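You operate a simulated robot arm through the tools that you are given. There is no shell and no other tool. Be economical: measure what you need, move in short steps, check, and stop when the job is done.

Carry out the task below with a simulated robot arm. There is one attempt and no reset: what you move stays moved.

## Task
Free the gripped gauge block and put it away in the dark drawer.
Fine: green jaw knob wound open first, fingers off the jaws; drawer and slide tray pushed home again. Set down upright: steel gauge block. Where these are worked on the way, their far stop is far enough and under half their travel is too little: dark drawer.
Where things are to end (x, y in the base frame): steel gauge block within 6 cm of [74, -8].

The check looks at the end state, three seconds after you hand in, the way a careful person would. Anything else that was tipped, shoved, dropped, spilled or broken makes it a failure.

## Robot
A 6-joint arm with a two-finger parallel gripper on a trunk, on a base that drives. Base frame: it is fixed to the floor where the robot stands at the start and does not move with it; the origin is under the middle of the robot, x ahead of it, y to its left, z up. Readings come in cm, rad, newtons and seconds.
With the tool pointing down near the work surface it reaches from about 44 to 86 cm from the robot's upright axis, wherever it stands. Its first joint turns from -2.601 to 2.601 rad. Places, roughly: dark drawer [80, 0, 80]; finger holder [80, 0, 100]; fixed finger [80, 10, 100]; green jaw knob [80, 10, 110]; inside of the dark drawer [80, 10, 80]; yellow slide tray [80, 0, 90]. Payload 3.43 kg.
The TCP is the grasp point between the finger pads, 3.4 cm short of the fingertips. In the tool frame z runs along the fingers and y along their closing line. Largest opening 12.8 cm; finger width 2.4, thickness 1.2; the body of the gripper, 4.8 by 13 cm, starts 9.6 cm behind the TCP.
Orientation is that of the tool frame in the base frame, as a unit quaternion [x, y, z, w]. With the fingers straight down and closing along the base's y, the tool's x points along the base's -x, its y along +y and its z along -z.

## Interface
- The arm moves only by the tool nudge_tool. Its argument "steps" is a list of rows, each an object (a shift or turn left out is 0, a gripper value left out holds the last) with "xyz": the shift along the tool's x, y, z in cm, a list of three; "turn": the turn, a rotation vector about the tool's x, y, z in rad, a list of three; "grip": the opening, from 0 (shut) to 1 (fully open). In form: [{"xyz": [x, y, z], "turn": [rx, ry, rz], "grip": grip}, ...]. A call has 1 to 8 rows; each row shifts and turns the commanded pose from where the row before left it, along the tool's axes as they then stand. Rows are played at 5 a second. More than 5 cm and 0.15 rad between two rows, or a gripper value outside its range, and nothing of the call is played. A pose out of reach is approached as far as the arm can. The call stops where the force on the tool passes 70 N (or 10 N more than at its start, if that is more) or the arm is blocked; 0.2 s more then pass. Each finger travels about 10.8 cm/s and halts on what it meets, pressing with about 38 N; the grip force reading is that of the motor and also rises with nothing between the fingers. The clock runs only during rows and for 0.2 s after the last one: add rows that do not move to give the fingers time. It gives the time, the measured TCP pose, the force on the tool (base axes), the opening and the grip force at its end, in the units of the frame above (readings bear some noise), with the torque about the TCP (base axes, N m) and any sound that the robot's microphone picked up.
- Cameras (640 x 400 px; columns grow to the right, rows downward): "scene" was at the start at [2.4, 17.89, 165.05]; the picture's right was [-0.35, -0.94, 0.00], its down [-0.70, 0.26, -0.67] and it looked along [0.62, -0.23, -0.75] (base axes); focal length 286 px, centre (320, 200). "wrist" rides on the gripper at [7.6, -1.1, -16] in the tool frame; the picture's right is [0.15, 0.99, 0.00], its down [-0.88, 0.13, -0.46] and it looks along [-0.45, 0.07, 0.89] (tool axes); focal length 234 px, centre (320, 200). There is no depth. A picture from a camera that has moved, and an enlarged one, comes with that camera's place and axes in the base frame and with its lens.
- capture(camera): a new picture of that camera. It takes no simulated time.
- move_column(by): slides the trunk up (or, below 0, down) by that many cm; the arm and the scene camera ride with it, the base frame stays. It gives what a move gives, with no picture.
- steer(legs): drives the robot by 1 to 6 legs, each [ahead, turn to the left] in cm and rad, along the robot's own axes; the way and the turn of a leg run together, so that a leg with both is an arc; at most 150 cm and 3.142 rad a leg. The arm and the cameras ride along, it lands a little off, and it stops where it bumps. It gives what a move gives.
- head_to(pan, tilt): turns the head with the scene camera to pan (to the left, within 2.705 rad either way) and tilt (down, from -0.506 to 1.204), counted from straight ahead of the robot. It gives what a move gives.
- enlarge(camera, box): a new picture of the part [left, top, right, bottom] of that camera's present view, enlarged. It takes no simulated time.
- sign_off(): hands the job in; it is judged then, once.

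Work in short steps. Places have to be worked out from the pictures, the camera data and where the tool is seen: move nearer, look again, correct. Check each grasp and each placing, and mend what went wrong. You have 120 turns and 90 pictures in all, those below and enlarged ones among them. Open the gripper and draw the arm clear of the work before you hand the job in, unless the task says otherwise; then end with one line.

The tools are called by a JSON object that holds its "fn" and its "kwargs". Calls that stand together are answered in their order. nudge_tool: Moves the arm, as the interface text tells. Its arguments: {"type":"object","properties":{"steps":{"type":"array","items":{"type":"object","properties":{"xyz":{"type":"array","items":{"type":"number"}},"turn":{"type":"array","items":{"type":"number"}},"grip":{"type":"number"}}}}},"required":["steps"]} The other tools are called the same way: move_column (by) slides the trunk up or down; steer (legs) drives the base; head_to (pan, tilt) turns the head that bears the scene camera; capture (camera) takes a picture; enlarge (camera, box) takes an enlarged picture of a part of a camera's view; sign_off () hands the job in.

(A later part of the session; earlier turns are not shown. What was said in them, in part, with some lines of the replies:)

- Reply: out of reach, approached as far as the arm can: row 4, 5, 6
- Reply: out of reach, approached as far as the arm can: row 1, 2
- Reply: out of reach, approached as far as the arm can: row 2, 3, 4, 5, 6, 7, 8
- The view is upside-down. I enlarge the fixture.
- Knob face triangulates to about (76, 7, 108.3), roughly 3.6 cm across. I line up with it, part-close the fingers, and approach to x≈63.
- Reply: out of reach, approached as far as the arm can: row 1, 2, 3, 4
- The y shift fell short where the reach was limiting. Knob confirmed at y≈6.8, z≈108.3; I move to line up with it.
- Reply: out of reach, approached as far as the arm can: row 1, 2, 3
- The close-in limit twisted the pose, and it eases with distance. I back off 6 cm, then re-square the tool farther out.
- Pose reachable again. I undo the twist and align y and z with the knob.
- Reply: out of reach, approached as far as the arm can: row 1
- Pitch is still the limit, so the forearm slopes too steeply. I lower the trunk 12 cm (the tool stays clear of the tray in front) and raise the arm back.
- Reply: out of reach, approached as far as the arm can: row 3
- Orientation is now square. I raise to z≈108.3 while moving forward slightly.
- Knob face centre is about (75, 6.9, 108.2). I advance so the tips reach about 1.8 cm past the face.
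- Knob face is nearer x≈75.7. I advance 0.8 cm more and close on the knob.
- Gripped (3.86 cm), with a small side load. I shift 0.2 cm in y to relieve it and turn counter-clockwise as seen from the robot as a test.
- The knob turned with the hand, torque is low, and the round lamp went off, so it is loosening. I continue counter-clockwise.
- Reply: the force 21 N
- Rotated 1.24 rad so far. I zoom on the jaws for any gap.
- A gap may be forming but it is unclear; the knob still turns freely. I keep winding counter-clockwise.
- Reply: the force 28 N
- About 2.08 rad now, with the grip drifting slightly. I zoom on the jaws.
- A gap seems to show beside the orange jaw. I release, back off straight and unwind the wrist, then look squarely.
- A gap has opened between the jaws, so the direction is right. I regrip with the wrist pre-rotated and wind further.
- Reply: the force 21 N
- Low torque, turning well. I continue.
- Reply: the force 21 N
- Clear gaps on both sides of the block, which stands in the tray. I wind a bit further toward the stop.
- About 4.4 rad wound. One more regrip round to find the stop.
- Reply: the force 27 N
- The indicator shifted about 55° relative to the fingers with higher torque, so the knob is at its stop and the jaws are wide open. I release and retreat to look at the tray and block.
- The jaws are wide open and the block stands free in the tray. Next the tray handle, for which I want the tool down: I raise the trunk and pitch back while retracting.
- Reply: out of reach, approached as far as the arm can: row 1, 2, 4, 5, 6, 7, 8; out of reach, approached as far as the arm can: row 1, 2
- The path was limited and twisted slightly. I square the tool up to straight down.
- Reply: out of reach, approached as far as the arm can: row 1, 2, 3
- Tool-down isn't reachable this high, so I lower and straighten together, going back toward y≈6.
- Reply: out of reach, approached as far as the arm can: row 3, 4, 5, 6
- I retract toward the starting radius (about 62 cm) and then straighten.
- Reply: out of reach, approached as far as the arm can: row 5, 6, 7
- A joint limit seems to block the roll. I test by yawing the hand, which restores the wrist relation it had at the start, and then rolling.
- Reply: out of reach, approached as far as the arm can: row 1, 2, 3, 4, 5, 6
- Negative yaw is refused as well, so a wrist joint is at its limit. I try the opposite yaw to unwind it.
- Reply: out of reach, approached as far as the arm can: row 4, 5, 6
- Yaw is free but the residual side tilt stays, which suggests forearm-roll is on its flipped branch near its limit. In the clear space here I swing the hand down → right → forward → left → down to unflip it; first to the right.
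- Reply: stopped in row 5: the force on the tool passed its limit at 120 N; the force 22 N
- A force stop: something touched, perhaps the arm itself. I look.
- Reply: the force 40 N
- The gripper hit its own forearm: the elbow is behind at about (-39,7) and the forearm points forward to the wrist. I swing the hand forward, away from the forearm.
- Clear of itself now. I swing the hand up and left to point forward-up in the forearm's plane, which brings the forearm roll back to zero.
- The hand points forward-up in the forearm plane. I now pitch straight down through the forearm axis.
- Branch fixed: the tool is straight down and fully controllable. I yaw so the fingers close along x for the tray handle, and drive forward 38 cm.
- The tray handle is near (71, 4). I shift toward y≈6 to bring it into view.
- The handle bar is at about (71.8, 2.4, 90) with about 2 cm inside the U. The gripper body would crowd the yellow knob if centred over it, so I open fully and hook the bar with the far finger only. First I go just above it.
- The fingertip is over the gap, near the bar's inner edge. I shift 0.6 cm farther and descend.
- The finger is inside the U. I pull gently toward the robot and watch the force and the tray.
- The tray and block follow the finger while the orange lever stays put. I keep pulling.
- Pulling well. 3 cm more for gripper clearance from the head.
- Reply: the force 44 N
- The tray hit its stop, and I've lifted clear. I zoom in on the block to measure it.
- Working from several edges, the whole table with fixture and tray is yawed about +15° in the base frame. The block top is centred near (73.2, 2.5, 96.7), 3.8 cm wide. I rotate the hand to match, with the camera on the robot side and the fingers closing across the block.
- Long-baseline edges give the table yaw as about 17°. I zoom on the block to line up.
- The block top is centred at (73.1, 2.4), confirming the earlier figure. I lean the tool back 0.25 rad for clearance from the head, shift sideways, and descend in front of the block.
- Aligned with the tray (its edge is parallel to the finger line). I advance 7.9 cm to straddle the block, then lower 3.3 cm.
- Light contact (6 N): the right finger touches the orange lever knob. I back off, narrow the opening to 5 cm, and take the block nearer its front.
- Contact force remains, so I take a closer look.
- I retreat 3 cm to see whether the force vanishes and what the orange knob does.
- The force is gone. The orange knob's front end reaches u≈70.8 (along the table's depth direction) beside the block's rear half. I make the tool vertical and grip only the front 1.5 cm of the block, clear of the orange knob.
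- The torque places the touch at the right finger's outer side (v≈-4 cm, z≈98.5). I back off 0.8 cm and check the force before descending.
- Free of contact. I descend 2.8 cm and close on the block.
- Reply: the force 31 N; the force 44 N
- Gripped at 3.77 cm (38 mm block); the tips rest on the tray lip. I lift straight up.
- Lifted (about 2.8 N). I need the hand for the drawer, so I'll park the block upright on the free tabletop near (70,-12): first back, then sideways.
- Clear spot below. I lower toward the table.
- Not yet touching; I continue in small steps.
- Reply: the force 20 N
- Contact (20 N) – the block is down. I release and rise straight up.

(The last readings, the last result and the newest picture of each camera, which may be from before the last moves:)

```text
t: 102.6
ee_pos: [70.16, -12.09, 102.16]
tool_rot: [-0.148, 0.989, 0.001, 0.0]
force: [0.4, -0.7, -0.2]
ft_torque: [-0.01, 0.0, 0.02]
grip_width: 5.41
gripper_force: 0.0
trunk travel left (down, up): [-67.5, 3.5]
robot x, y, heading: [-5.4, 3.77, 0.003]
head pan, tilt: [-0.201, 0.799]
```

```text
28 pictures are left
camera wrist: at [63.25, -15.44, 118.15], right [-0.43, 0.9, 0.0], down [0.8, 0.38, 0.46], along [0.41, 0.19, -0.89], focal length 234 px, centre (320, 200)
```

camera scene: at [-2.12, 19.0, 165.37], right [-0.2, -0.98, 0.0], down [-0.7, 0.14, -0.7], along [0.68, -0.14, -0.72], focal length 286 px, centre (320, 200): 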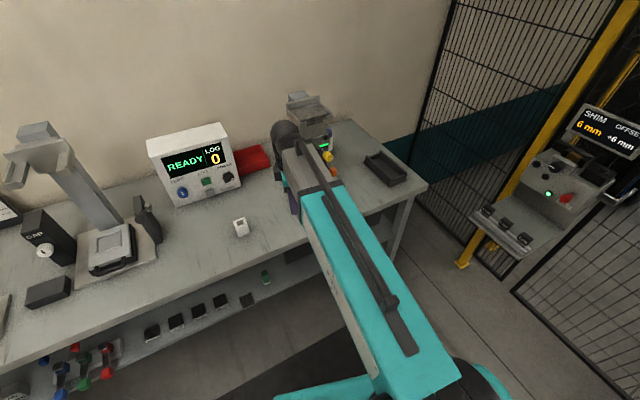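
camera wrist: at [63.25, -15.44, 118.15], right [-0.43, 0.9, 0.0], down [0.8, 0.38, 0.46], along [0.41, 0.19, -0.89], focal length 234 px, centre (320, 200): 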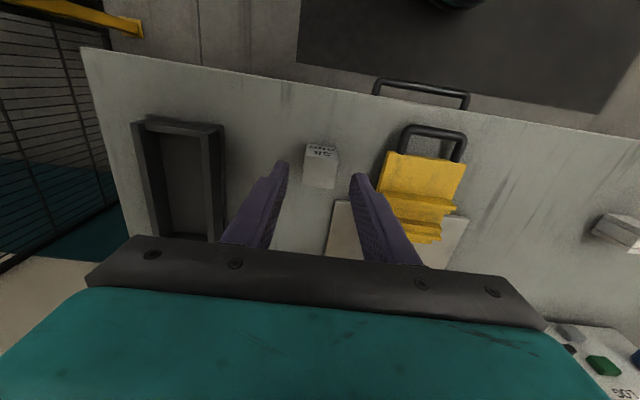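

The block stands upright at about (71.5,-11.4). Now I push the tray home with closed fingers on its handle bar; first I go in front of it.

{"fn": "nudge_tool", "kwargs": {"steps": [{"xyz": [3, 0, 0], "grip": 0.0}, {"xyz": [4.3, 1, 0]}, {"xyz": [0, 4, 0]}, {"xyz": [0, 4, 0]}, {"xyz": [0, 3.8, 0]}, {"xyz": [0, 0, 3]}, {}]}}

{"fn": "capture", "kwargs": {"camera": "wrist"}}

```text
t: 104.2
ee_pos: [59.38, -1.89, 98.93]
tool_rot: [-0.148, 0.989, -0.001, 0.0]
force: [0.3, 0.3, -0.6]
ft_torque: [-0.01, 0.0, -0.01]
grip_width: 0.0
gripper_force: 32.9
trunk travel left (down, up): [-67.5, 3.5]
robot x, y, heading: [-5.41, 3.46, -0.003]
head pan, tilt: [-0.201, 0.799]
```

```text
27 pictures are left
camera wrist: at [52.47, -5.18, 114.98], right [-0.43, 0.9, 0.0], down [0.8, 0.38, 0.46], along [0.41, 0.19, -0.89], focal length 234 px, centre (320, 200)
```

wrist: 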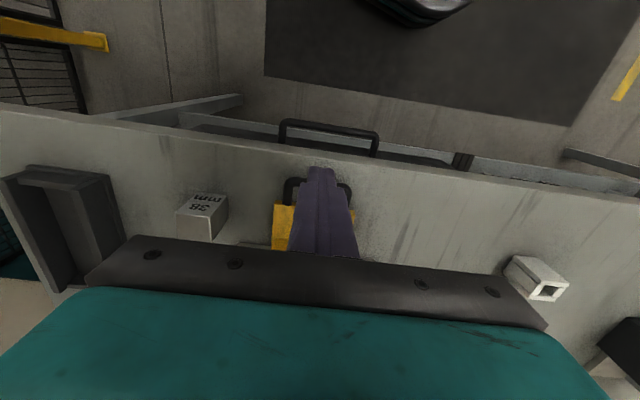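

The fingers are just in front of the bar. I descend and push along the tray's axis.

{"fn": "nudge_tool", "kwargs": {"steps": [{"xyz": [0.3, 0, 3]}, {"xyz": [0, 0, 3.2]}, {}]}}

{"fn": "nudge_tool", "kwargs": {"steps": [{"xyz": [-1.2, 0, 0]}, {"xyz": [-1.2, 0, 0]}, {"xyz": [-1.2, 0, 0]}, {"xyz": [-1.2, 0, 0]}, {"xyz": [-1.2, 0, 0]}, {"xyz": [-1.2, 0, 0]}, {}]}}

{"fn": "capture", "kwargs": {"camera": "wrist"}}

```text
t: 105.0
ee_pos: [59.21, -2.05, 92.65]
tool_rot: [-0.147, 0.989, -0.001, 0.0]
force: [0.2, -0.5, 0.4]
ft_torque: [-0.02, 0.02, 0.01]
grip_width: 0.03
gripper_force: 32.3
trunk travel left (down, up): [-67.5, 3.5]
robot x, y, heading: [-5.56, 3.86, -0.004]
head pan, tilt: [-0.201, 0.799]
```

```text
t: 106.6
ee_pos: [65.84, 0.25, 92.8]
tool_rot: [-0.148, 0.989, 0.0, 0.0]
force: [0.2, -0.4, 0.1]
ft_torque: [0.04, 0.0, 0.01]
grip_width: 0.0
gripper_force: 33.0
trunk travel left (down, up): [-67.5, 3.5]
robot x, y, heading: [-5.19, 3.6, 0.0]
head pan, tilt: [-0.201, 0.799]
```

```text
26 pictures are left
camera wrist: at [58.96, -3.07, 108.7], right [-0.43, 0.9, 0.0], down [0.8, 0.38, 0.46], along [0.41, 0.19, -0.89], focal length 234 px, centre (320, 200)
```

wrist: 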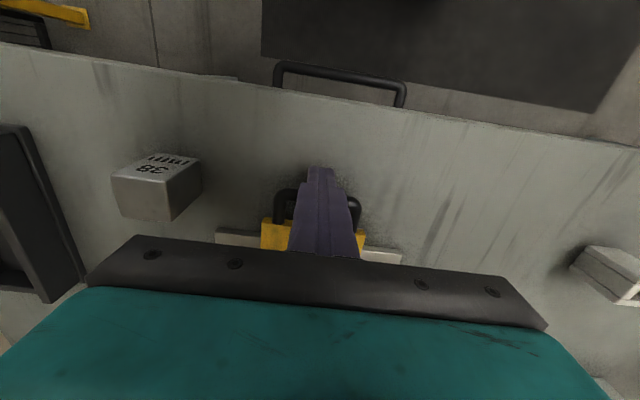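

Tray sliding easily. I keep pushing to its stop.

{"fn": "nudge_tool", "kwargs": {"steps": [{"xyz": [-1, 0, 0]}, {"xyz": [-1, 0, 0]}, {"xyz": [-1, 0, 0]}, {"xyz": [-0.7, 0, 0]}, {}]}}

{"fn": "nudge_tool", "kwargs": {"steps": [{"xyz": [-0.5, 0, 0]}, {"xyz": [-0.4, 0, 0]}, {}]}}

```text
t: 107.8
ee_pos: [69.36, 1.3, 92.82]
tool_rot: [-0.148, 0.989, -0.001, 0.0]
force: [0.2, -0.2, 0.6]
ft_torque: [0.01, 0.0, -0.03]
grip_width: 0.0
gripper_force: 33.2
trunk travel left (down, up): [-67.5, 3.5]
robot x, y, heading: [-5.63, 3.59, -0.003]
head pan, tilt: [-0.201, 0.799]
```

```text
t: 108.6
ee_pos: [70.08, 1.44, 92.73]
tool_rot: [-0.148, 0.989, -0.001, -0.001]
force: [-17.3, -5.1, -3.9]
ft_torque: [-0.2, 0.58, 0.01]
grip_width: 0.0
gripper_force: 33.0
trunk travel left (down, up): [-67.5, 3.5]
robot x, y, heading: [-5.03, 3.93, 0.002]
head pan, tilt: [-0.201, 0.799]
```

The stop is reached (17 N) exactly where the bar was originally, so the tray is home. I rise, retreat, back the base off, and yaw the hand for the drawer handle at about (57.8,-1,78).

{"fn": "nudge_tool", "kwargs": {"steps": [{"xyz": [0.8, 0, 0]}, {"xyz": [2, 0, -3]}, {"xyz": [2, 0, -3]}, {"xyz": [2, 0, -2]}, {}]}}

{"fn": "steer", "kwargs": {"legs": [[-22, 0]]}}

{"fn": "nudge_tool", "kwargs": {"steps": [{"turn": [0, 0, -0.145], "grip": 0.45}, {"turn": [0, 0, -0.145]}, {"turn": [0, 0, -0.145]}, {"turn": [0, 0, -0.145]}, {"turn": [0, 0, -0.145]}, {"turn": [0, 0, -0.145]}, {"turn": [0, 0, -0.145]}, {"turn": [0, 0, -0.145]}]}}

{"fn": "nudge_tool", "kwargs": {"steps": [{"turn": [0, 0, -0.145]}, {"turn": [0, 0, -0.145]}, {"turn": [0, 0, -0.12]}, {"turn": [0.14, 0, 0]}, {"turn": [0.14, 0, 0]}, {"turn": [0.14, 0, 0]}, {"turn": [0.14, 0, 0]}, {"turn": [0.14, 0, 0]}]}}

{"fn": "capture", "kwargs": {"camera": "wrist"}}

{"fn": "capture", "kwargs": {"camera": "scene"}}

```text
t: 109.8
ee_pos: [63.85, -0.54, 100.92]
tool_rot: [-0.149, 0.989, -0.002, 0.0]
force: [0.0, -0.3, 0.4]
ft_torque: [0.02, 0.0, 0.0]
grip_width: 0.03
gripper_force: 33.1
trunk travel left (down, up): [-67.5, 3.5]
robot x, y, heading: [-5.47, 3.37, -0.0]
head pan, tilt: [-0.201, 0.799]
```

```text
t: 111.7
ee_pos: [41.84, -0.36, 100.85]
tool_rot: [-0.148, 0.989, -0.001, -0.001]
force: [-0.1, 0.6, 0.4]
ft_torque: [-0.01, 0.0, 0.01]
grip_width: 0.01
gripper_force: 32.9
trunk travel left (down, up): [-67.5, 3.5]
robot x, y, heading: [-26.98, 3.36, -0.001]
head pan, tilt: [-0.201, 0.799]
```

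```text
t: 113.5
ee_pos: [41.92, -0.41, 100.77]
tool_rot: [-0.666, 0.746, 0.001, 0.0]
force: [0.7, -0.3, 0.2]
ft_torque: [0.0, 0.0, -0.01]
grip_width: 5.79
gripper_force: 0.1
trunk travel left (down, up): [-67.5, 3.5]
robot x, y, heading: [-27.5, 3.66, 0.001]
head pan, tilt: [-0.201, 0.799]
```

```text
t: 115.3
ee_pos: [44.55, -0.79, 100.89]
tool_rot: [0.755, -0.559, 0.204, -0.276]
force: [-0.6, -0.4, -0.1]
ft_torque: [-0.01, 0.02, -0.01]
grip_width: 5.77
gripper_force: 0.0
out of reach, approached as far as the arm can: row 8
trunk travel left (down, up): [-67.5, 3.5]
robot x, y, heading: [-27.14, 3.64, 0.001]
head pan, tilt: [-0.201, 0.799]
```

```text
25 pictures are left
camera wrist: at [37.62, -10.94, 113.8], right [-0.68, -0.36, -0.64], down [-0.63, 0.73, 0.26], along [0.37, 0.58, -0.72], focal length 234 px, centre (320, 200)
```

wrist: 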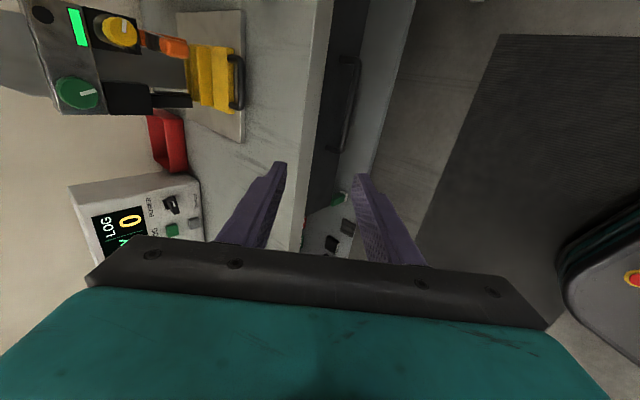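

```text
24 pictures are left
camera scene: at [-23.98, 18.98, 165.38], right [-0.2, -0.98, 0.0], down [-0.7, 0.14, -0.7], along [0.68, -0.14, -0.72], focal length 286 px, centre (320, 200)
```

scene: 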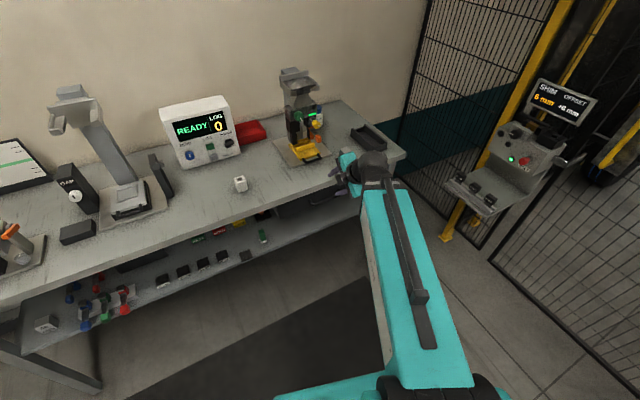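

The tool is leaning forward ~0.7 rad along the table's depth direction. I lower the trunk 20 cm to bring the hand to handle height.

{"fn": "move_column", "kwargs": {"by": -20}}

{"fn": "capture", "kwargs": {"camera": "wrist"}}

{"fn": "enlarge", "kwargs": {"camera": "scene", "box": [240, 80, 400, 220]}}

```text
t: 117.4
ee_pos: [44.36, -0.99, 80.9]
tool_rot: [0.755, -0.559, 0.203, -0.275]
force: [-0.2, -0.2, -0.7]
ft_torque: [0.0, 0.01, -0.04]
grip_width: 5.76
gripper_force: 0.1
trunk travel left (down, up): [-47.5, 23.5]
robot x, y, heading: [-27.34, 3.51, 0.001]
head pan, tilt: [-0.201, 0.799]
```

```text
23 pictures are left
camera wrist: at [37.6, -10.93, 93.82], right [-0.68, -0.36, -0.64], down [-0.63, 0.73, 0.26], along [0.37, 0.58, -0.72], focal length 234 px, centre (320, 200)
```

wrist: 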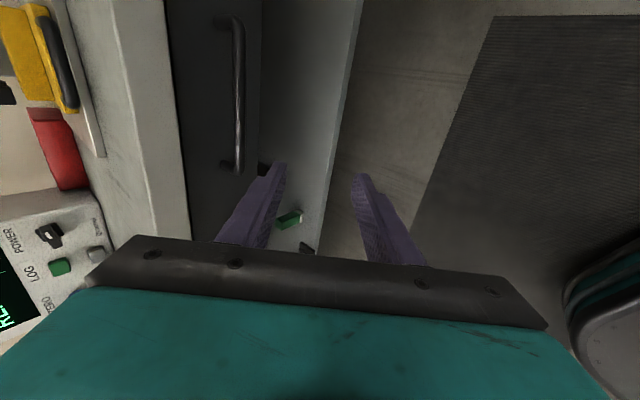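

```text
2.86 times, centred on (320, 150) of scene
camera zoom: at [-24.01, 18.99, 145.39], right [-0.2, -0.98, 0.0], down [-0.7, 0.14, -0.7], along [0.68, -0.14, -0.72], focal length 816 px, centre (320, 343)
```

zoom: 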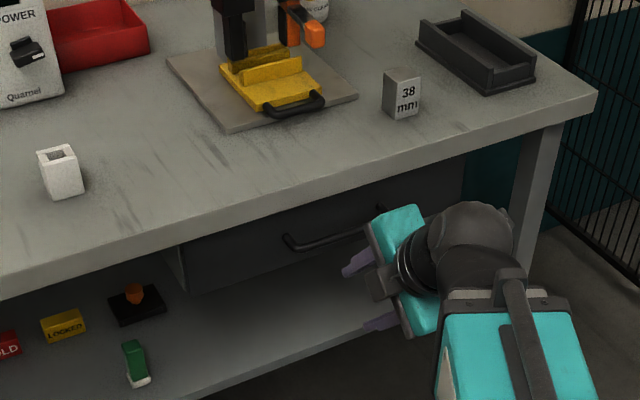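

The handle bar is clearly visible: its centre works out at (57.5,-1.3,80), along the table edge. I move to a pre-grasp 5 cm back along the tool axis, with a 3.2 cm opening.

{"fn": "nudge_tool", "kwargs": {"steps": [{"xyz": [1.37, -2.98, 0.42], "grip": 0.26}, {"xyz": [1.37, -2.98, 0.42]}, {"xyz": [1.37, -2.98, 0.42]}, {}, {}]}}

{"fn": "capture", "kwargs": {"camera": "wrist"}}

```text
t: 118.6
ee_pos: [52.9, -2.69, 85.53]
tool_rot: [0.755, -0.559, 0.203, -0.276]
force: [-0.5, -0.2, 0.3]
ft_torque: [-0.02, 0.01, -0.03]
grip_width: 3.32
gripper_force: 0.0
trunk travel left (down, up): [-47.5, 23.5]
robot x, y, heading: [-27.2, 3.4, 0.003]
head pan, tilt: [-0.201, 0.799]
```

```text
21 pictures are left
camera wrist: at [46.11, -12.64, 98.54], right [-0.68, -0.36, -0.64], down [-0.63, 0.73, 0.26], along [0.37, 0.58, -0.72], focal length 234 px, centre (320, 200)
```

wrist: 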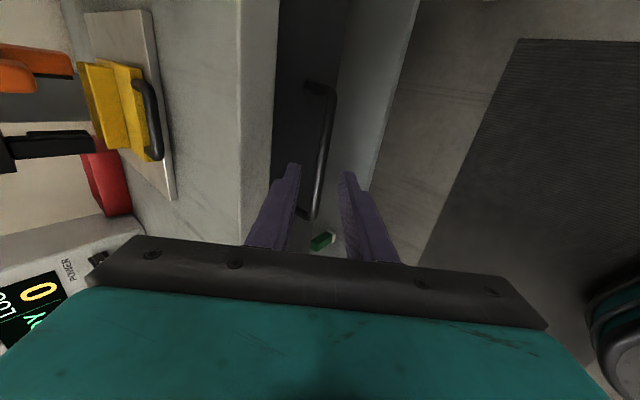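

The bar lies between the fingers as planned. I advance 4.8 cm along the tool axis and close.

{"fn": "nudge_tool", "kwargs": {"steps": [{"xyz": [0, 0, 2]}, {"xyz": [0, 0, 1.5]}, {"xyz": [0, 0, 1.3]}, {}]}}

{"fn": "capture", "kwargs": {"camera": "wrist"}}

```text
t: 119.6
ee_pos: [55.85, -1.7, 81.82]
tool_rot: [0.755, -0.558, 0.204, -0.276]
force: [-0.2, 0.7, 0.1]
ft_torque: [0.01, -0.01, 0.0]
grip_width: 3.36
gripper_force: 0.2
trunk travel left (down, up): [-47.5, 23.5]
robot x, y, heading: [-27.8, 3.67, -0.001]
head pan, tilt: [-0.201, 0.799]
```

```text
20 pictures are left
camera wrist: at [49.13, -11.68, 94.83], right [-0.68, -0.36, -0.64], down [-0.63, 0.73, 0.26], along [0.37, 0.58, -0.72], focal length 234 px, centre (320, 200)
```

wrist: 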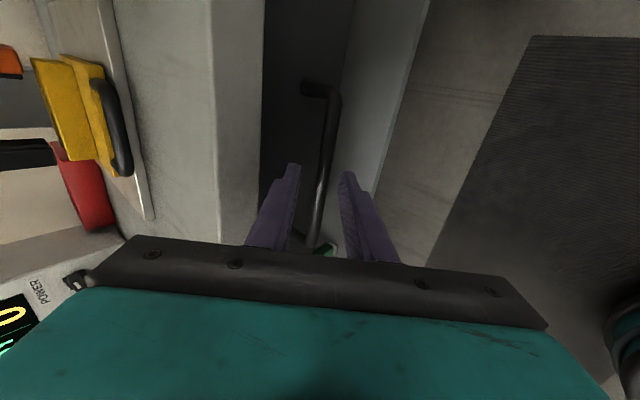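

No contact yet and the bar is still between the fingers. I close.

{"fn": "nudge_tool", "kwargs": {"steps": [{"xyz": [0, 0, 0.4]}, {"grip": 0.0}, {}, {}]}}

```text
t: 120.6
ee_pos: [56.13, -1.64, 81.55]
tool_rot: [0.755, -0.559, 0.203, -0.275]
force: [-9.9, -2.6, -7.1]
ft_torque: [-0.09, 0.33, -0.35]
grip_width: 1.16
gripper_force: 45.1
trunk travel left (down, up): [-47.5, 23.5]
robot x, y, heading: [-27.27, 3.47, -0.002]
head pan, tilt: [-0.201, 0.799]
```

Gripped the bar (1.16 cm). I pull the drawer straight out along the table's depth axis.

{"fn": "nudge_tool", "kwargs": {"steps": [{"xyz": [0, 0.77, -0.65]}, {"xyz": [0, 0.77, -0.65]}, {"xyz": [0, 1.15, -0.97]}, {"xyz": [0, 1.15, -0.97]}, {"xyz": [0, 1.15, -0.97]}, {"xyz": [0, 1.15, -0.97]}, {}]}}

{"fn": "enlarge", "kwargs": {"camera": "scene", "box": [220, 80, 400, 240]}}

```text
t: 122.2
ee_pos: [48.4, -4.0, 81.35]
tool_rot: [0.756, -0.559, 0.202, -0.275]
force: [-4.3, 9.5, -13.3]
ft_torque: [-0.3, 0.2, -0.56]
grip_width: 1.17
gripper_force: 44.5
trunk travel left (down, up): [-47.5, 23.5]
robot x, y, heading: [-27.1, 3.4, 0.002]
head pan, tilt: [-0.201, 0.799]
```

```text
2.50 times, centred on (310, 160) of scene
camera zoom: at [-23.92, 19.06, 145.37], right [-0.2, -0.98, 0.0], down [-0.7, 0.14, -0.7], along [0.68, -0.14, -0.72], focal length 714 px, centre (345, 300)
```

zoom: 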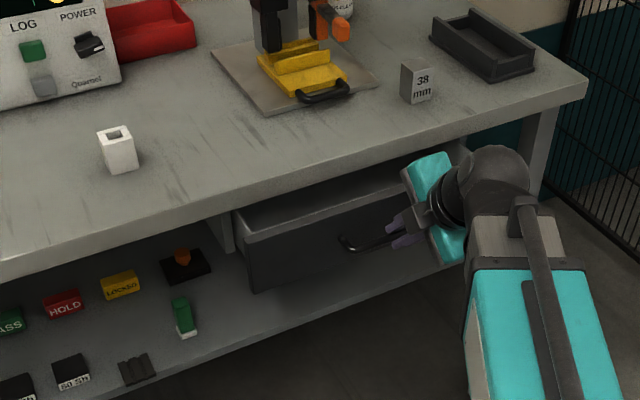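

The drawer is sliding open (about 8 cm). I continue, with a slight lateral relief.

{"fn": "nudge_tool", "kwargs": {"steps": [{"xyz": [-0.3, 1.15, -0.97]}, {"xyz": [-0.05, 1.15, -0.97]}, {"xyz": [-0.05, 1.15, -0.97]}, {"xyz": [-0.05, 1.15, -0.97]}, {"xyz": [-0.05, 1.15, -0.97]}, {"xyz": [-0.05, 1.15, -0.97]}, {"xyz": [-0.05, 1.15, -0.97]}, {}]}}

```text
t: 124.0
ee_pos: [42.42, -7.19, 81.57]
tool_rot: [0.758, -0.557, 0.196, -0.276]
force: [-14.2, 42.1, -8.8]
ft_torque: [0.96, 0.5, 0.51]
grip_width: 1.15
gripper_force: 44.9
out of reach, approached as far as the arm can: row 4, 5, 6, 7
trunk travel left (down, up): [-47.5, 23.5]
robot x, y, heading: [-27.1, 3.27, -0.002]
head pan, tilt: [-0.201, 0.799]
```

The arm is at its inner limit and a sideways load has built up, with about 14.7 cm open. I relieve it, release, and back off the hand; then I'll drive back and regrip.

{"fn": "nudge_tool", "kwargs": {"steps": [{"xyz": [-0.6, 0, 0]}, {"xyz": [-0.6, 0, 0], "grip": 0.28}, {}, {"xyz": [0, 0, -2]}, {"xyz": [0, 0, -3]}, {}]}}

{"fn": "steer", "kwargs": {"legs": [[-18, 0]]}}

{"fn": "capture", "kwargs": {"camera": "scene"}}

{"fn": "capture", "kwargs": {"camera": "wrist"}}

```text
t: 125.4
ee_pos: [42.16, -8.66, 85.58]
tool_rot: [0.755, -0.559, 0.203, -0.275]
force: [0.1, 0.1, 1.1]
ft_torque: [0.02, 0.01, 0.01]
grip_width: 3.59
gripper_force: 0.1
out of reach, approached as far as the arm can: row 1, 2, 4, 5
trunk travel left (down, up): [-47.5, 23.5]
robot x, y, heading: [-27.67, 3.38, 0.001]
head pan, tilt: [-0.201, 0.799]
```

```text
t: 127.1
ee_pos: [24.03, -8.49, 85.64]
tool_rot: [0.757, -0.558, 0.202, -0.275]
force: [0.1, 0.5, 0.4]
ft_torque: [-0.02, 0.0, 0.05]
grip_width: 3.57
gripper_force: 0.1
trunk travel left (down, up): [-47.5, 23.5]
robot x, y, heading: [-45.67, 3.21, 0.006]
head pan, tilt: [-0.201, 0.799]
```

```text
18 pictures are left
camera scene: at [-42.24, 18.98, 145.38], right [-0.2, -0.98, 0.0], down [-0.7, 0.14, -0.7], along [0.68, -0.14, -0.72], focal length 286 px, centre (320, 200)
```

scene: 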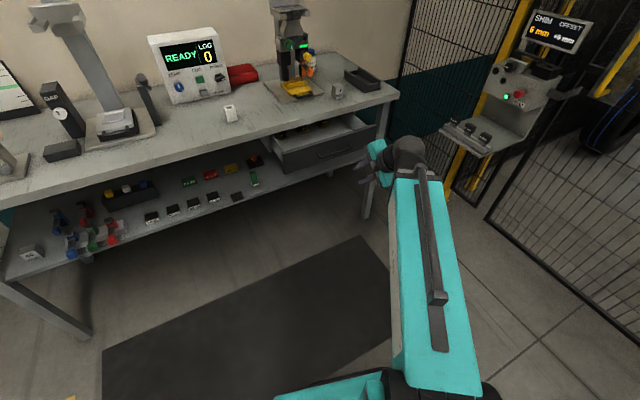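

```text
17 pictures are left
camera wrist: at [17.27, -18.49, 98.57], right [-0.68, -0.36, -0.63], down [-0.64, 0.72, 0.27], along [0.36, 0.59, -0.73], focal length 234 px, centre (320, 200)
```

wrist: 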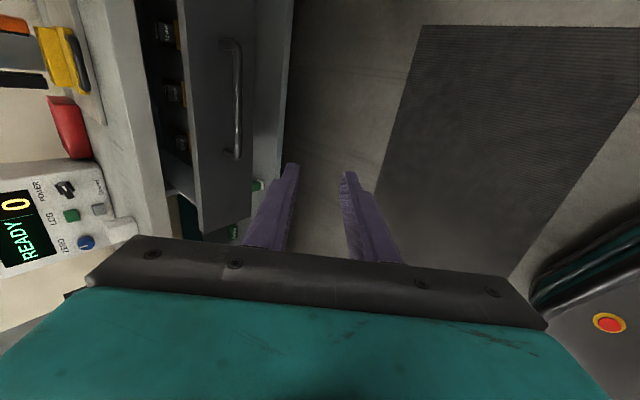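

The drawer is partly open and holds other items. I zoom in to see inside.

{"fn": "enlarge", "kwargs": {"camera": "scene", "box": [250, 90, 390, 190]}}

```text
4.00 times, centred on (320, 140) of scene
camera zoom: at [-42.24, 18.98, 145.38], right [-0.2, -0.98, 0.0], down [-0.7, 0.14, -0.7], along [0.68, -0.14, -0.72], focal length 1142 px, centre (320, 440)
```

zoom: 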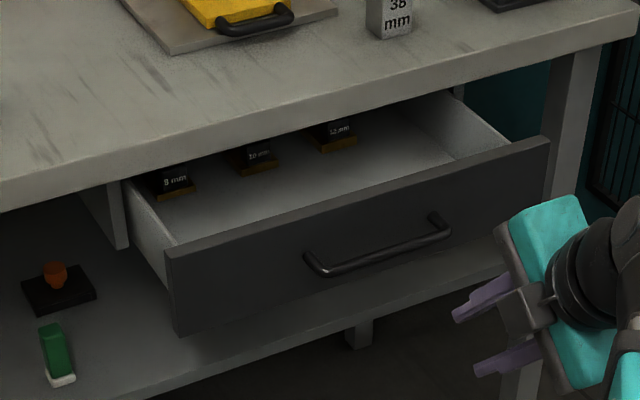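

The handle bar is now at about (43.4,-5.4,80). I go to the pre-grasp pose there, with the base farther back.

{"fn": "nudge_tool", "kwargs": {"steps": [{"xyz": [0.63, -2.78, 2.45]}, {"xyz": [0.63, -2.78, 2.45]}, {"xyz": [0.63, -2.78, 2.45]}, {"xyz": [0.63, -2.78, 2.45]}, {}, {}]}}

{"fn": "capture", "kwargs": {"camera": "wrist"}}

```text
t: 128.5
ee_pos: [38.93, -6.46, 85.27]
tool_rot: [0.757, -0.557, 0.201, -0.275]
force: [-0.2, 0.2, 1.3]
ft_torque: [-0.01, 0.0, -0.04]
grip_width: 3.59
gripper_force: 0.1
trunk travel left (down, up): [-47.5, 23.5]
robot x, y, heading: [-45.62, 3.57, -0.002]
head pan, tilt: [-0.201, 0.799]
```

```text
15 pictures are left
camera wrist: at [32.25, -16.54, 98.19], right [-0.68, -0.36, -0.63], down [-0.64, 0.72, 0.27], along [0.36, 0.59, -0.72], focal length 234 px, centre (320, 200)
```

wrist: 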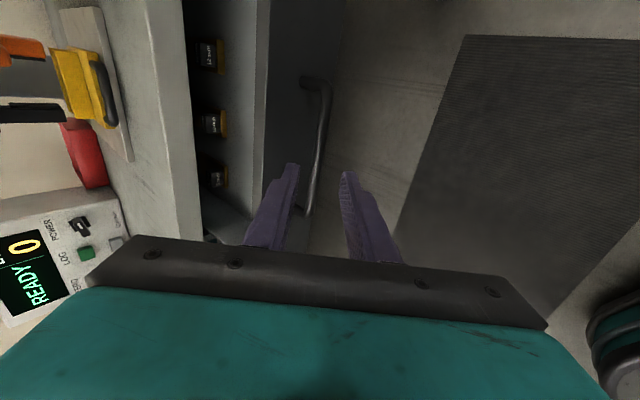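

Same view as the first grasp. I advance 5.2 cm and close.

{"fn": "nudge_tool", "kwargs": {"steps": [{"xyz": [0, 0, 2]}, {"xyz": [0, 0, 1.8]}, {"xyz": [0, 0, 1.4]}, {"grip": 0.0}, {}, {}]}}

```text
t: 129.9
ee_pos: [41.98, -5.42, 81.47]
tool_rot: [0.756, -0.557, 0.203, -0.276]
force: [1.2, -0.4, 11.9]
ft_torque: [0.37, -0.12, -0.43]
grip_width: 1.15
gripper_force: 45.7
trunk travel left (down, up): [-47.5, 23.5]
robot x, y, heading: [-45.88, 3.23, 0.002]
head pan, tilt: [-0.201, 0.799]
```

Gripped. I pull further in stages.

{"fn": "nudge_tool", "kwargs": {"steps": [{"xyz": [-0.04, 1.15, -0.97]}, {"xyz": [-0.04, 1.15, -0.97]}, {"xyz": [-0.04, 1.15, -0.97]}, {"xyz": [-0.04, 1.15, -0.97]}, {"xyz": [-0.04, 1.15, -0.97]}, {"xyz": [-0.04, 1.15, -0.97]}, {}]}}

```text
t: 131.5
ee_pos: [33.32, -7.95, 81.52]
tool_rot: [0.756, -0.557, 0.204, -0.276]
force: [3.9, -16.6, 20.5]
ft_torque: [0.43, -0.23, -0.43]
grip_width: 1.18
gripper_force: 45.2
trunk travel left (down, up): [-47.5, 23.5]
robot x, y, heading: [-45.51, 3.68, 0.001]
head pan, tilt: [-0.201, 0.799]
```

About 24 cm open. I pull a bit more toward the stop.

{"fn": "nudge_tool", "kwargs": {"steps": [{"xyz": [0.2, 1.15, -0.97]}, {"xyz": [0.05, 1.15, -0.97]}, {"xyz": [0.05, 0.77, -0.65]}, {}]}}

```text
t: 132.3
ee_pos: [30.93, -8.81, 81.4]
tool_rot: [0.753, -0.556, 0.208, -0.285]
force: [16.8, 3.0, -12.6]
ft_torque: [0.45, -0.11, 0.01]
grip_width: 1.17
gripper_force: 44.9
trunk travel left (down, up): [-47.5, 23.5]
robot x, y, heading: [-45.69, 3.63, 0.009]
head pan, tilt: [-0.201, 0.799]
stopped in row 3: the force on the tool passed its limit at 79 N (the readings are from after the stop); the commanded pose is now the measured one
```

The drawer hit its stop at about 26 cm open. I release, back out along the tool axis, raise the trunk, and straighten the hand.

{"fn": "nudge_tool", "kwargs": {"steps": [{"xyz": [0, -0.3, 0.25]}, {"grip": 0.3}, {}, {"xyz": [0, 0, -3]}, {"xyz": [0, 0, -4]}, {}]}}

{"fn": "move_column", "kwargs": {"by": 20}}

{"fn": "nudge_tool", "kwargs": {"steps": [{"turn": [-0.14, 0, 0]}, {"turn": [-0.14, 0, 0]}, {"turn": [-0.14, 0, 0]}, {"turn": [-0.14, 0, 0]}, {"turn": [-0.14, 0, 0]}, {"turn": [0, 0, 0.145]}, {"turn": [0, 0, 0.145]}, {"turn": [0, 0, 0.145]}]}}

{"fn": "nudge_tool", "kwargs": {"steps": [{"turn": [0, 0, 0.145]}, {"turn": [0, 0, 0.145]}, {"turn": [0, 0, 0.145]}, {"turn": [0, 0, 0.145]}, {"turn": [0, 0, 0.145]}, {"turn": [0, 0, 0.145]}, {"turn": [0, 0, 0.145]}, {"turn": [0, 0, 0.145]}]}}

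```text
t: 133.7
ee_pos: [26.46, -9.94, 87.01]
tool_rot: [0.753, -0.555, 0.208, -0.284]
force: [0.6, 0.3, -0.7]
ft_torque: [0.0, -0.03, 0.0]
grip_width: 3.85
gripper_force: 0.0
trunk travel left (down, up): [-47.5, 23.5]
robot x, y, heading: [-45.8, 3.53, 0.002]
head pan, tilt: [-0.201, 0.799]
```

```text
t: 135.8
ee_pos: [26.45, -10.07, 107.01]
tool_rot: [0.753, -0.555, 0.209, -0.284]
force: [0.5, 0.2, -0.1]
ft_torque: [0.02, -0.01, -0.01]
grip_width: 3.86
gripper_force: 0.2
trunk travel left (down, up): [-67.5, 3.5]
robot x, y, heading: [-45.93, 3.23, 0.005]
head pan, tilt: [-0.201, 0.799]
```

```text
t: 137.6
ee_pos: [26.52, -9.96, 107.01]
tool_rot: [-0.657, 0.754, -0.003, 0.01]
force: [-0.4, 0.9, -0.1]
ft_torque: [0.0, 0.04, 0.02]
grip_width: 3.82
gripper_force: 0.1
trunk travel left (down, up): [-67.5, 3.5]
robot x, y, heading: [-45.01, 3.36, 0.003]
head pan, tilt: [-0.201, 0.799]
```

```text
t: 139.4
ee_pos: [26.48, -9.88, 106.98]
tool_rot: [-0.136, 0.991, 0.003, 0.01]
force: [-0.6, 0.7, 0.3]
ft_torque: [0.03, 0.02, 0.01]
grip_width: 3.84
gripper_force: 0.0
trunk travel left (down, up): [-67.5, 3.5]
robot x, y, heading: [-46.1, 3.27, -0.003]
head pan, tilt: [-0.201, 0.799]
```

Vertical again, aligned with the table. I drive forward 36 cm and move over the parked block.

{"fn": "steer", "kwargs": {"legs": [[36, 0]]}}

{"fn": "nudge_tool", "kwargs": {"steps": [{"turn": [0.006, 0.02, -0.02], "grip": 0.55}, {"xyz": [-2.5, -1.2, 1]}, {"xyz": [-2.5, -1.2, 1]}, {"xyz": [-2.2, -1.2, 1]}, {}, {}]}}

{"fn": "capture", "kwargs": {"camera": "wrist"}}

```text
t: 142.0
ee_pos: [63.06, -9.48, 106.87]
tool_rot: [-0.138, 0.99, 0.002, 0.009]
force: [-0.4, -0.2, -0.6]
ft_torque: [-0.02, 0.0, -0.03]
grip_width: 3.83
gripper_force: 0.0
trunk travel left (down, up): [-67.5, 3.5]
robot x, y, heading: [-9.37, 3.77, 0.003]
head pan, tilt: [-0.201, 0.799]
```

```text
t: 143.4
ee_pos: [70.78, -10.81, 103.88]
tool_rot: [-0.149, 0.989, -0.002, 0.0]
force: [0.4, 0.5, -0.8]
ft_torque: [0.01, 0.0, -0.01]
grip_width: 7.02
gripper_force: 0.0
trunk travel left (down, up): [-67.5, 3.5]
robot x, y, heading: [-9.07, 3.37, 0.007]
head pan, tilt: [-0.201, 0.799]
```

```text
14 pictures are left
camera wrist: at [63.95, -14.03, 119.84], right [-0.43, 0.9, 0.0], down [0.8, 0.39, 0.46], along [0.41, 0.19, -0.89], focal length 234 px, centre (320, 200)
```

wrist: 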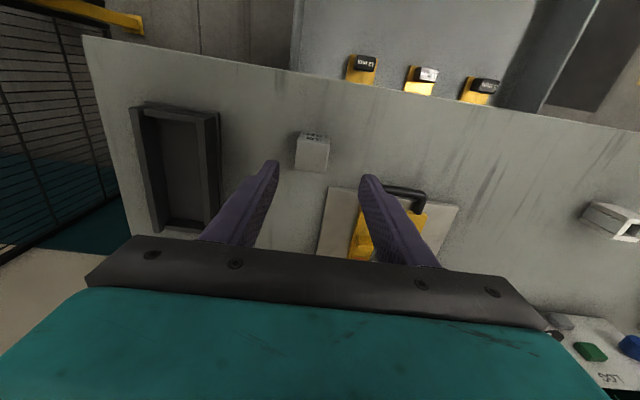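

The block is at (71.3,-11.6) and the open drawer's items sit well back. I centre over the block and descend.

{"fn": "nudge_tool", "kwargs": {"steps": [{"xyz": [-0.27, -0.91, 3]}, {"xyz": [0, 0, 3]}, {"xyz": [0, 0, 3]}, {"xyz": [0, 0, 1.5]}, {"xyz": [0, 0, 0.9]}, {}]}}

{"fn": "nudge_tool", "kwargs": {"steps": [{"grip": 0.2}, {}, {}, {}]}}

{"fn": "capture", "kwargs": {"camera": "wrist"}}

```text
t: 144.8
ee_pos: [71.35, -11.47, 92.68]
tool_rot: [-0.15, 0.989, -0.001, 0.001]
force: [-0.5, 0.8, 0.1]
ft_torque: [0.01, 0.0, 0.0]
grip_width: 7.02
gripper_force: 0.1
trunk travel left (down, up): [-67.5, 3.5]
robot x, y, heading: [-9.3, 3.63, 0.01]
head pan, tilt: [-0.201, 0.799]
```

```text
t: 145.8
ee_pos: [71.45, -11.5, 92.71]
tool_rot: [-0.149, 0.989, -0.001, 0.0]
force: [0.5, 0.1, -0.1]
ft_torque: [0.02, -0.02, -0.01]
grip_width: 3.76
gripper_force: 37.9
trunk travel left (down, up): [-67.5, 3.5]
robot x, y, heading: [-9.24, 3.22, 0.012]
head pan, tilt: [-0.201, 0.799]
```

```text
13 pictures are left
camera wrist: at [64.48, -14.8, 108.63], right [-0.43, 0.9, 0.0], down [0.8, 0.39, 0.46], along [0.41, 0.19, -0.89], focal length 234 px, centre (320, 200)
```

wrist: 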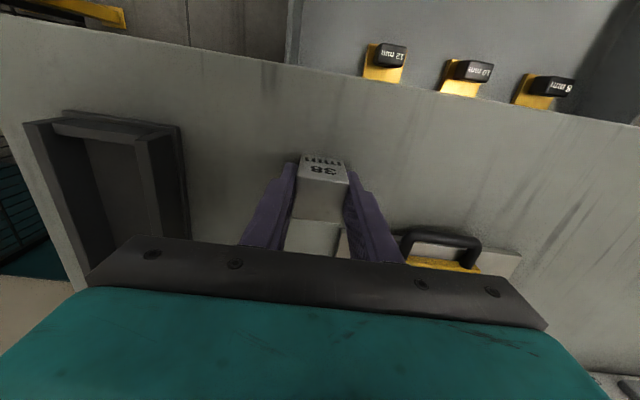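

Firmly held. I lift and carry it out over the open drawer to (48.8,-15.2), which corresponds to (74,-8) once the drawer is shut.

{"fn": "nudge_tool", "kwargs": {"steps": [{"xyz": [0, 0, -4]}, {"xyz": [0, 0, -4]}, {"xyz": [4.5, 0.6, 0]}, {"xyz": [4.5, 0.6, 0]}, {"xyz": [4.5, 0.6, 0]}, {"xyz": [4.6, 0.6, 0]}, {"xyz": [4.6, 0.6, 0]}, {}]}}

{"fn": "capture", "kwargs": {"camera": "wrist"}}

{"fn": "capture", "kwargs": {"camera": "scene"}}

```text
t: 147.6
ee_pos: [48.82, -15.37, 100.35]
tool_rot: [-0.15, 0.989, -0.001, 0.0]
force: [-0.2, -0.2, -2.7]
ft_torque: [0.01, 0.02, -0.01]
grip_width: 3.75
gripper_force: 38.0
trunk travel left (down, up): [-67.5, 3.5]
robot x, y, heading: [-8.85, 3.87, 0.002]
head pan, tilt: [-0.201, 0.799]
```

```text
12 pictures are left
camera wrist: at [41.96, -18.61, 116.36], right [-0.43, 0.9, 0.0], down [0.8, 0.39, 0.46], along [0.41, 0.19, -0.89], focal length 234 px, centre (320, 200)
```

wrist: 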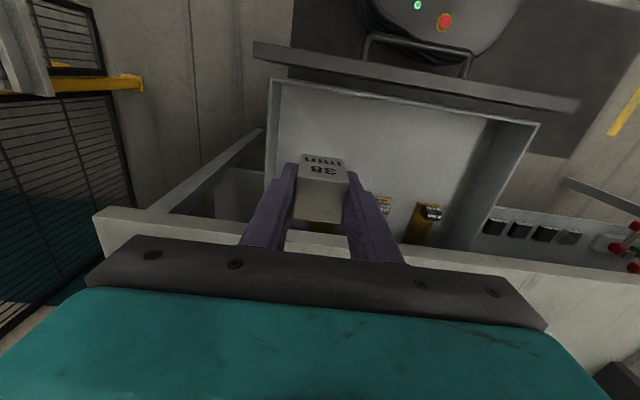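

```text
11 pictures are left
camera scene: at [-5.85, 19.06, 165.38], right [-0.19, -0.98, 0.0], down [-0.7, 0.14, -0.7], along [0.68, -0.13, -0.72], focal length 286 px, centre (320, 200)
```

scene: 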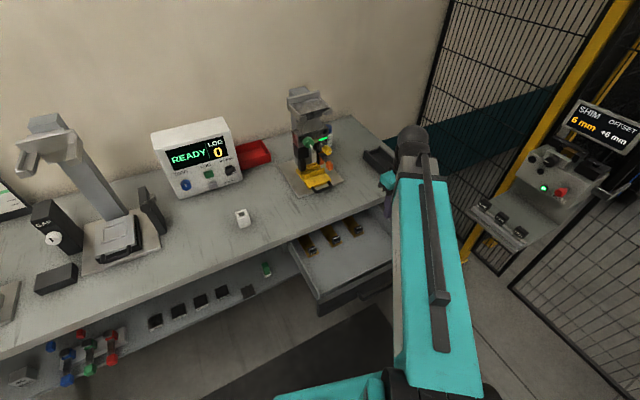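

The block hovers over free drawer floor, right of and well in front of the stored items. I lower it 14 cm first.

{"fn": "nudge_tool", "kwargs": {"steps": [{"xyz": [0, 0, 3.5]}, {"xyz": [0, 0, 3.5]}, {"xyz": [0, 0, 3.5]}, {"xyz": [0, 0, 3.5]}, {}]}}

{"fn": "capture", "kwargs": {"camera": "wrist"}}

```text
t: 148.8
ee_pos: [49.03, -15.44, 86.48]
tool_rot: [-0.149, 0.989, -0.002, 0.0]
force: [-1.5, 0.3, -2.8]
ft_torque: [0.0, 0.04, 0.01]
grip_width: 3.78
gripper_force: 37.4
trunk travel left (down, up): [-67.5, 3.5]
robot x, y, heading: [-9.09, 3.32, 0.009]
head pan, tilt: [-0.201, 0.799]
```

```text
10 pictures are left
camera wrist: at [42.09, -18.77, 102.45], right [-0.43, 0.9, 0.0], down [0.8, 0.39, 0.46], along [0.41, 0.19, -0.89], focal length 234 px, centre (320, 200)
```

wrist: 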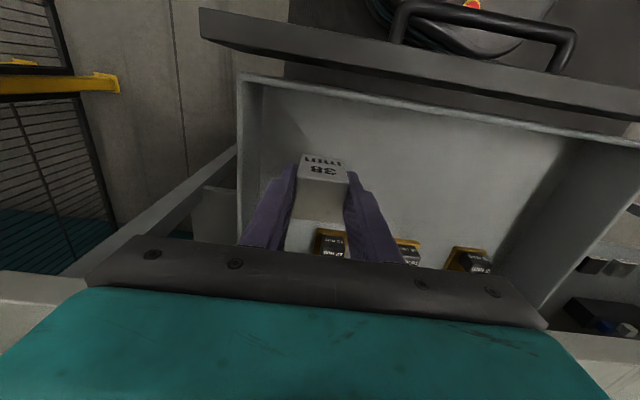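

Inside the drawer walls, all clear. I keep lowering with smaller steps to feel the floor.

{"fn": "nudge_tool", "kwargs": {"steps": [{"xyz": [0, 0, 1.5]}, {"xyz": [0, 0, 1.5]}, {"xyz": [0, 0, 0.8]}, {"xyz": [0, 0, 0.4]}, {"xyz": [0, 0, 0.4]}, {}]}}

{"fn": "nudge_tool", "kwargs": {"steps": [{"xyz": [0, 0, 0.4]}, {"xyz": [0, 0, 0.4]}, {"xyz": [0, 0, 0.4]}, {}]}}

```text
t: 150.2
ee_pos: [48.89, -15.45, 81.79]
tool_rot: [-0.149, 0.989, -0.002, 0.0]
force: [0.5, -0.1, -3.3]
ft_torque: [0.01, 0.03, -0.01]
grip_width: 3.79
gripper_force: 37.8
trunk travel left (down, up): [-67.5, 3.5]
robot x, y, heading: [-9.08, 3.7, 0.013]
head pan, tilt: [-0.201, 0.799]
```

```text
t: 151.2
ee_pos: [48.82, -15.42, 80.73]
tool_rot: [-0.15, 0.989, -0.001, 0.001]
force: [-0.4, -0.1, -2.1]
ft_torque: [-0.01, 0.03, 0.01]
grip_width: 3.75
gripper_force: 38.0
trunk travel left (down, up): [-67.5, 3.5]
robot x, y, heading: [-8.87, 3.08, 0.006]
head pan, tilt: [-0.201, 0.799]
```

{"fn": "nudge_tool", "kwargs": {"steps": [{"xyz": [0, 0, 0.4]}, {"xyz": [0, 0, 0.4]}, {"xyz": [0, 0, 0.4]}, {}]}}

```text
t: 152.2
ee_pos: [48.76, -15.5, 79.82]
tool_rot: [-0.15, 0.989, -0.003, 0.003]
force: [2.9, -2.5, 41.7]
ft_torque: [0.7, 0.11, -0.04]
grip_width: 3.79
gripper_force: 38.0
trunk travel left (down, up): [-67.5, 3.5]
robot x, y, heading: [-8.84, 3.59, 0.002]
head pan, tilt: [-0.201, 0.799]
```

The floor is reached. I ease off, release, and rise straight up.

{"fn": "nudge_tool", "kwargs": {"steps": [{"xyz": [0, 0, -0.25]}, {"grip": 0.45}, {}, {"xyz": [0, 0, -3]}, {"xyz": [0, 0, -4.5]}, {"xyz": [0, 0, -4.5]}, {"xyz": [0, 0, -4.5]}, {}]}}

{"fn": "capture", "kwargs": {"camera": "wrist"}}

```text
t: 154.0
ee_pos: [48.84, -15.47, 96.17]
tool_rot: [-0.15, 0.989, -0.002, 0.0]
force: [0.4, -0.7, 0.6]
ft_torque: [-0.01, 0.0, 0.03]
grip_width: 5.76
gripper_force: 0.1
trunk travel left (down, up): [-67.5, 3.5]
robot x, y, heading: [-9.32, 3.56, 0.009]
head pan, tilt: [-0.201, 0.799]
```

```text
9 pictures are left
camera wrist: at [42.05, -18.73, 112.15], right [-0.43, 0.9, 0.0], down [0.8, 0.39, 0.46], along [0.41, 0.19, -0.89], focal length 234 px, centre (320, 200)
```

wrist: 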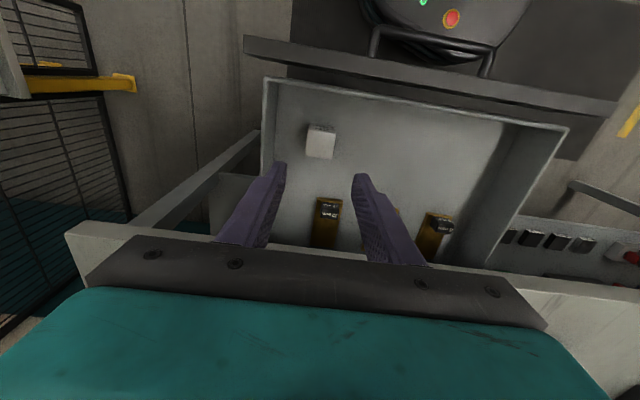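

The block stands upright in the drawer at the chosen spot. To push the drawer shut, I back the base off 19 cm and set closed fingers in front of the handle.

{"fn": "steer", "kwargs": {"legs": [[-19, 0]]}}

{"fn": "nudge_tool", "kwargs": {"steps": [{"xyz": [0, 2.8, 0], "grip": 0.0}, {"xyz": [0, 2.8, 0]}, {"xyz": [0, 0, 4]}, {"xyz": [0, 0, 3]}, {}]}}

{"fn": "capture", "kwargs": {"camera": "wrist"}}

```text
t: 155.7
ee_pos: [30.11, -15.34, 96.17]
tool_rot: [-0.152, 0.988, -0.002, 0.001]
force: [0.4, 0.4, 0.1]
ft_torque: [-0.01, -0.02, 0.0]
grip_width: 5.76
gripper_force: 0.1
trunk travel left (down, up): [-67.5, 3.5]
robot x, y, heading: [-27.89, 3.46, 0.015]
head pan, tilt: [-0.201, 0.799]
```

```text
t: 156.9
ee_pos: [28.41, -10.03, 89.05]
tool_rot: [-0.152, 0.988, -0.002, 0.0]
force: [-0.2, -0.1, -0.1]
ft_torque: [0.01, 0.0, 0.01]
grip_width: 0.0
gripper_force: 33.3
trunk travel left (down, up): [-67.5, 3.5]
robot x, y, heading: [-28.22, 3.37, 0.011]
head pan, tilt: [-0.201, 0.799]
```

```text
8 pictures are left
camera wrist: at [21.6, -13.28, 105.06], right [-0.44, 0.9, 0.0], down [0.8, 0.39, 0.46], along [0.41, 0.2, -0.89], focal length 234 px, centre (320, 200)
```

wrist: 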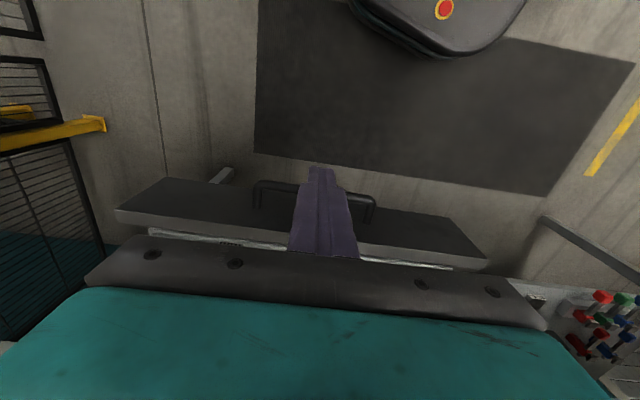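

The bar is just ahead of the fingers, centred. I descend to handle height and start pushing slowly.

{"fn": "nudge_tool", "kwargs": {"steps": [{"xyz": [0, 0, 3.5]}, {"xyz": [0, 0, 3.5]}, {"xyz": [-1, 0, 0]}, {"xyz": [-1, 0, 0]}, {"xyz": [-1, 0, 0]}, {"xyz": [-1, 0, 0]}, {"xyz": [-1, 0, 0]}, {"xyz": [-1, 0, 0]}]}}

{"fn": "nudge_tool", "kwargs": {"steps": [{"xyz": [-1.1, 0, 0]}, {"xyz": [-1.1, 0, 0]}, {"xyz": [-1.1, 0, 0]}, {"xyz": [-1.1, 0, 0]}, {"xyz": [-1.1, 0, 0]}, {"xyz": [-1.1, 0, 0]}, {"xyz": [-1.1, 0, 0]}, {"xyz": [-1.1, 0, 0]}]}}

{"fn": "capture", "kwargs": {"camera": "scene"}}

```text
t: 158.7
ee_pos: [34.44, -8.35, 81.95]
tool_rot: [-0.152, 0.988, -0.001, 0.001]
force: [0.2, 0.6, -0.2]
ft_torque: [0.0, 0.03, 0.0]
grip_width: 0.04
gripper_force: 33.1
trunk travel left (down, up): [-67.5, 3.5]
robot x, y, heading: [-28.1, 3.24, 0.014]
head pan, tilt: [-0.201, 0.799]
```

```text
t: 160.5
ee_pos: [42.85, -5.6, 82.08]
tool_rot: [-0.152, 0.988, -0.002, 0.0]
force: [-0.8, 0.4, 0.6]
ft_torque: [0.04, 0.03, -0.01]
grip_width: 0.01
gripper_force: 33.0
trunk travel left (down, up): [-67.5, 3.5]
robot x, y, heading: [-28.31, 3.67, 0.009]
head pan, tilt: [-0.201, 0.799]
```

```text
7 pictures are left
camera scene: at [-24.78, 18.97, 165.38], right [-0.19, -0.98, 0.0], down [-0.7, 0.14, -0.7], along [0.68, -0.13, -0.72], focal length 286 px, centre (320, 200)
```

scene: 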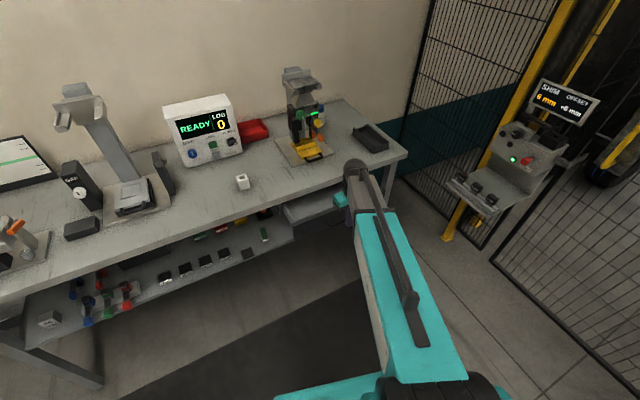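

The drawer is closing smoothly. I continue.

{"fn": "nudge_tool", "kwargs": {"steps": [{"xyz": [-1.1, 0, 0]}, {"xyz": [-1.1, 0, 0]}, {"xyz": [-1.1, 0, 0]}, {"xyz": [-1.1, 0, 0]}, {"xyz": [-1.1, 0, 0]}, {"xyz": [-1.1, 0, 0]}, {"xyz": [-1.1, 0, 0]}, {"xyz": [-1.1, 0, 0]}]}}

{"fn": "nudge_tool", "kwargs": {"steps": [{"xyz": [-1, 0, 0]}, {"xyz": [-1, 0, 0]}, {"xyz": [-0.7, 0, 0]}, {"xyz": [-0.6, 0, 0]}, {"xyz": [-0.5, 0, 0]}, {}]}}

```text
t: 162.3
ee_pos: [51.09, -2.95, 82.11]
tool_rot: [-0.152, 0.988, -0.002, 0.001]
force: [1.0, -0.2, -0.3]
ft_torque: [0.0, -0.04, 0.0]
grip_width: 0.01
gripper_force: 33.5
trunk travel left (down, up): [-67.5, 3.5]
robot x, y, heading: [-27.6, 3.31, 0.011]
head pan, tilt: [-0.201, 0.799]
```

```text
t: 163.7
ee_pos: [54.66, -1.81, 82.08]
tool_rot: [-0.152, 0.988, -0.002, 0.002]
force: [-0.6, -0.4, -0.7]
ft_torque: [-0.02, 0.01, 0.02]
grip_width: 0.02
gripper_force: 33.0
trunk travel left (down, up): [-67.5, 3.5]
robot x, y, heading: [-28.07, 3.09, 0.011]
head pan, tilt: [-0.201, 0.799]
```

{"fn": "nudge_tool", "kwargs": {"steps": [{"xyz": [-0.5, 0, 0]}, {"xyz": [-0.4, 0, 0]}, {"xyz": [-0.3, 0, 0]}, {"xyz": [-0.3, 0, 0]}, {}]}}

```text
t: 164.9
ee_pos: [55.79, -1.54, 82.04]
tool_rot: [-0.15, 0.989, -0.002, -0.001]
force: [-21.5, -4.4, -3.1]
ft_torque: [-0.3, 0.53, -0.03]
grip_width: 0.0
gripper_force: 32.8
trunk travel left (down, up): [-67.5, 3.5]
robot x, y, heading: [-28.16, 3.5, 0.009]
head pan, tilt: [-0.201, 0.799]
```

Stop felt (21 N) exactly where expected, so the drawer is home. I retreat, rise, open the gripper and check.

{"fn": "nudge_tool", "kwargs": {"steps": [{"xyz": [1, 0, 0]}, {"xyz": [3, 0, 0]}, {"xyz": [4, 0, 0]}, {"xyz": [0, 0, -4], "grip": 0.5}, {"xyz": [0, 0, -4]}, {"xyz": [0, 0, -4]}, {}]}}

{"fn": "steer", "kwargs": {"legs": [[-15, 0]]}}

{"fn": "enlarge", "kwargs": {"camera": "scene", "box": [200, 40, 420, 260]}}

```text
t: 166.5
ee_pos: [48.29, -3.64, 94.24]
tool_rot: [-0.153, 0.988, -0.002, 0.001]
force: [1.0, 0.9, 0.2]
ft_torque: [0.01, 0.0, 0.02]
grip_width: 6.41
gripper_force: 0.1
trunk travel left (down, up): [-67.5, 3.5]
robot x, y, heading: [-28.08, 3.51, 0.012]
head pan, tilt: [-0.201, 0.799]
```

```text
t: 168.0
ee_pos: [32.94, -3.96, 94.17]
tool_rot: [-0.15, 0.989, -0.002, 0.001]
force: [-1.0, 0.3, -0.4]
ft_torque: [0.01, 0.0, 0.01]
grip_width: 6.4
gripper_force: 0.1
trunk travel left (down, up): [-67.5, 3.5]
robot x, y, heading: [-42.96, 3.19, 0.014]
head pan, tilt: [-0.201, 0.799]
```

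```text
1.82 times, centred on (310, 150) of scene
camera zoom: at [-40.12, 18.8, 165.39], right [-0.19, -0.98, 0.0], down [-0.7, 0.14, -0.7], along [0.69, -0.13, -0.72], focal length 519 px, centre (338, 291)
```

zoom: 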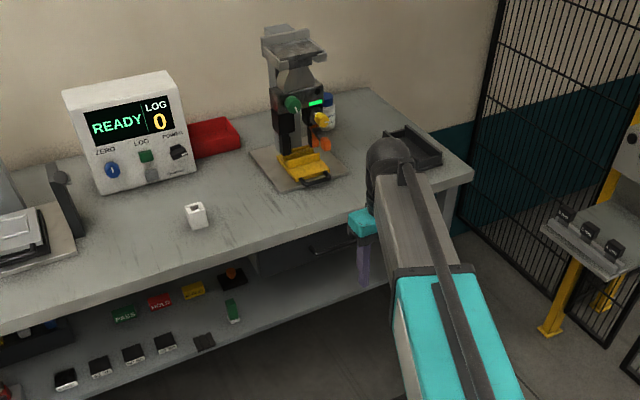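

Drawer and tray look shut. One close check of the fixture.

{"fn": "enlarge", "kwargs": {"camera": "scene", "box": [275, 60, 345, 150]}}

```text
4.44 times, centred on (310, 105) of scene
camera zoom: at [-40.12, 18.8, 165.39], right [-0.19, -0.98, 0.0], down [-0.7, 0.14, -0.7], along [0.69, -0.13, -0.72], focal length 1269 px, centre (364, 622)
```

zoom: 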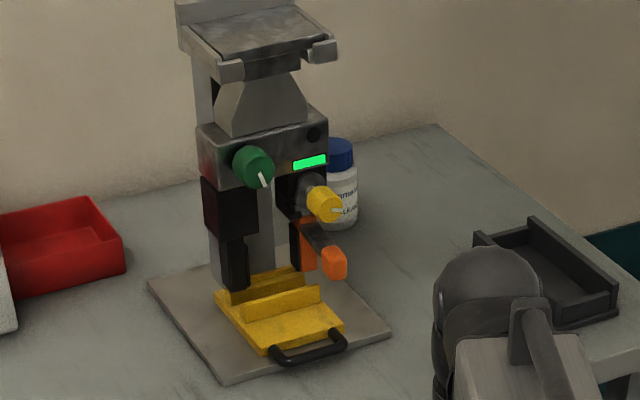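

The fixture looks intact: jaws open, tray home, drawer shut, arm clear. I hand in.

{"fn": "sign_off", "kwargs": {}}

```text
The job is handed in.
```

The gauge block is freed and stood upright in the dark drawer, aimed at [74, -8]. The green jaw knob was wound open to its stop first, and the slide tray and drawer are pushed home. A finger brushed the orange lever on the fixture lightly (about 6 N), and it may have shifted slightly.
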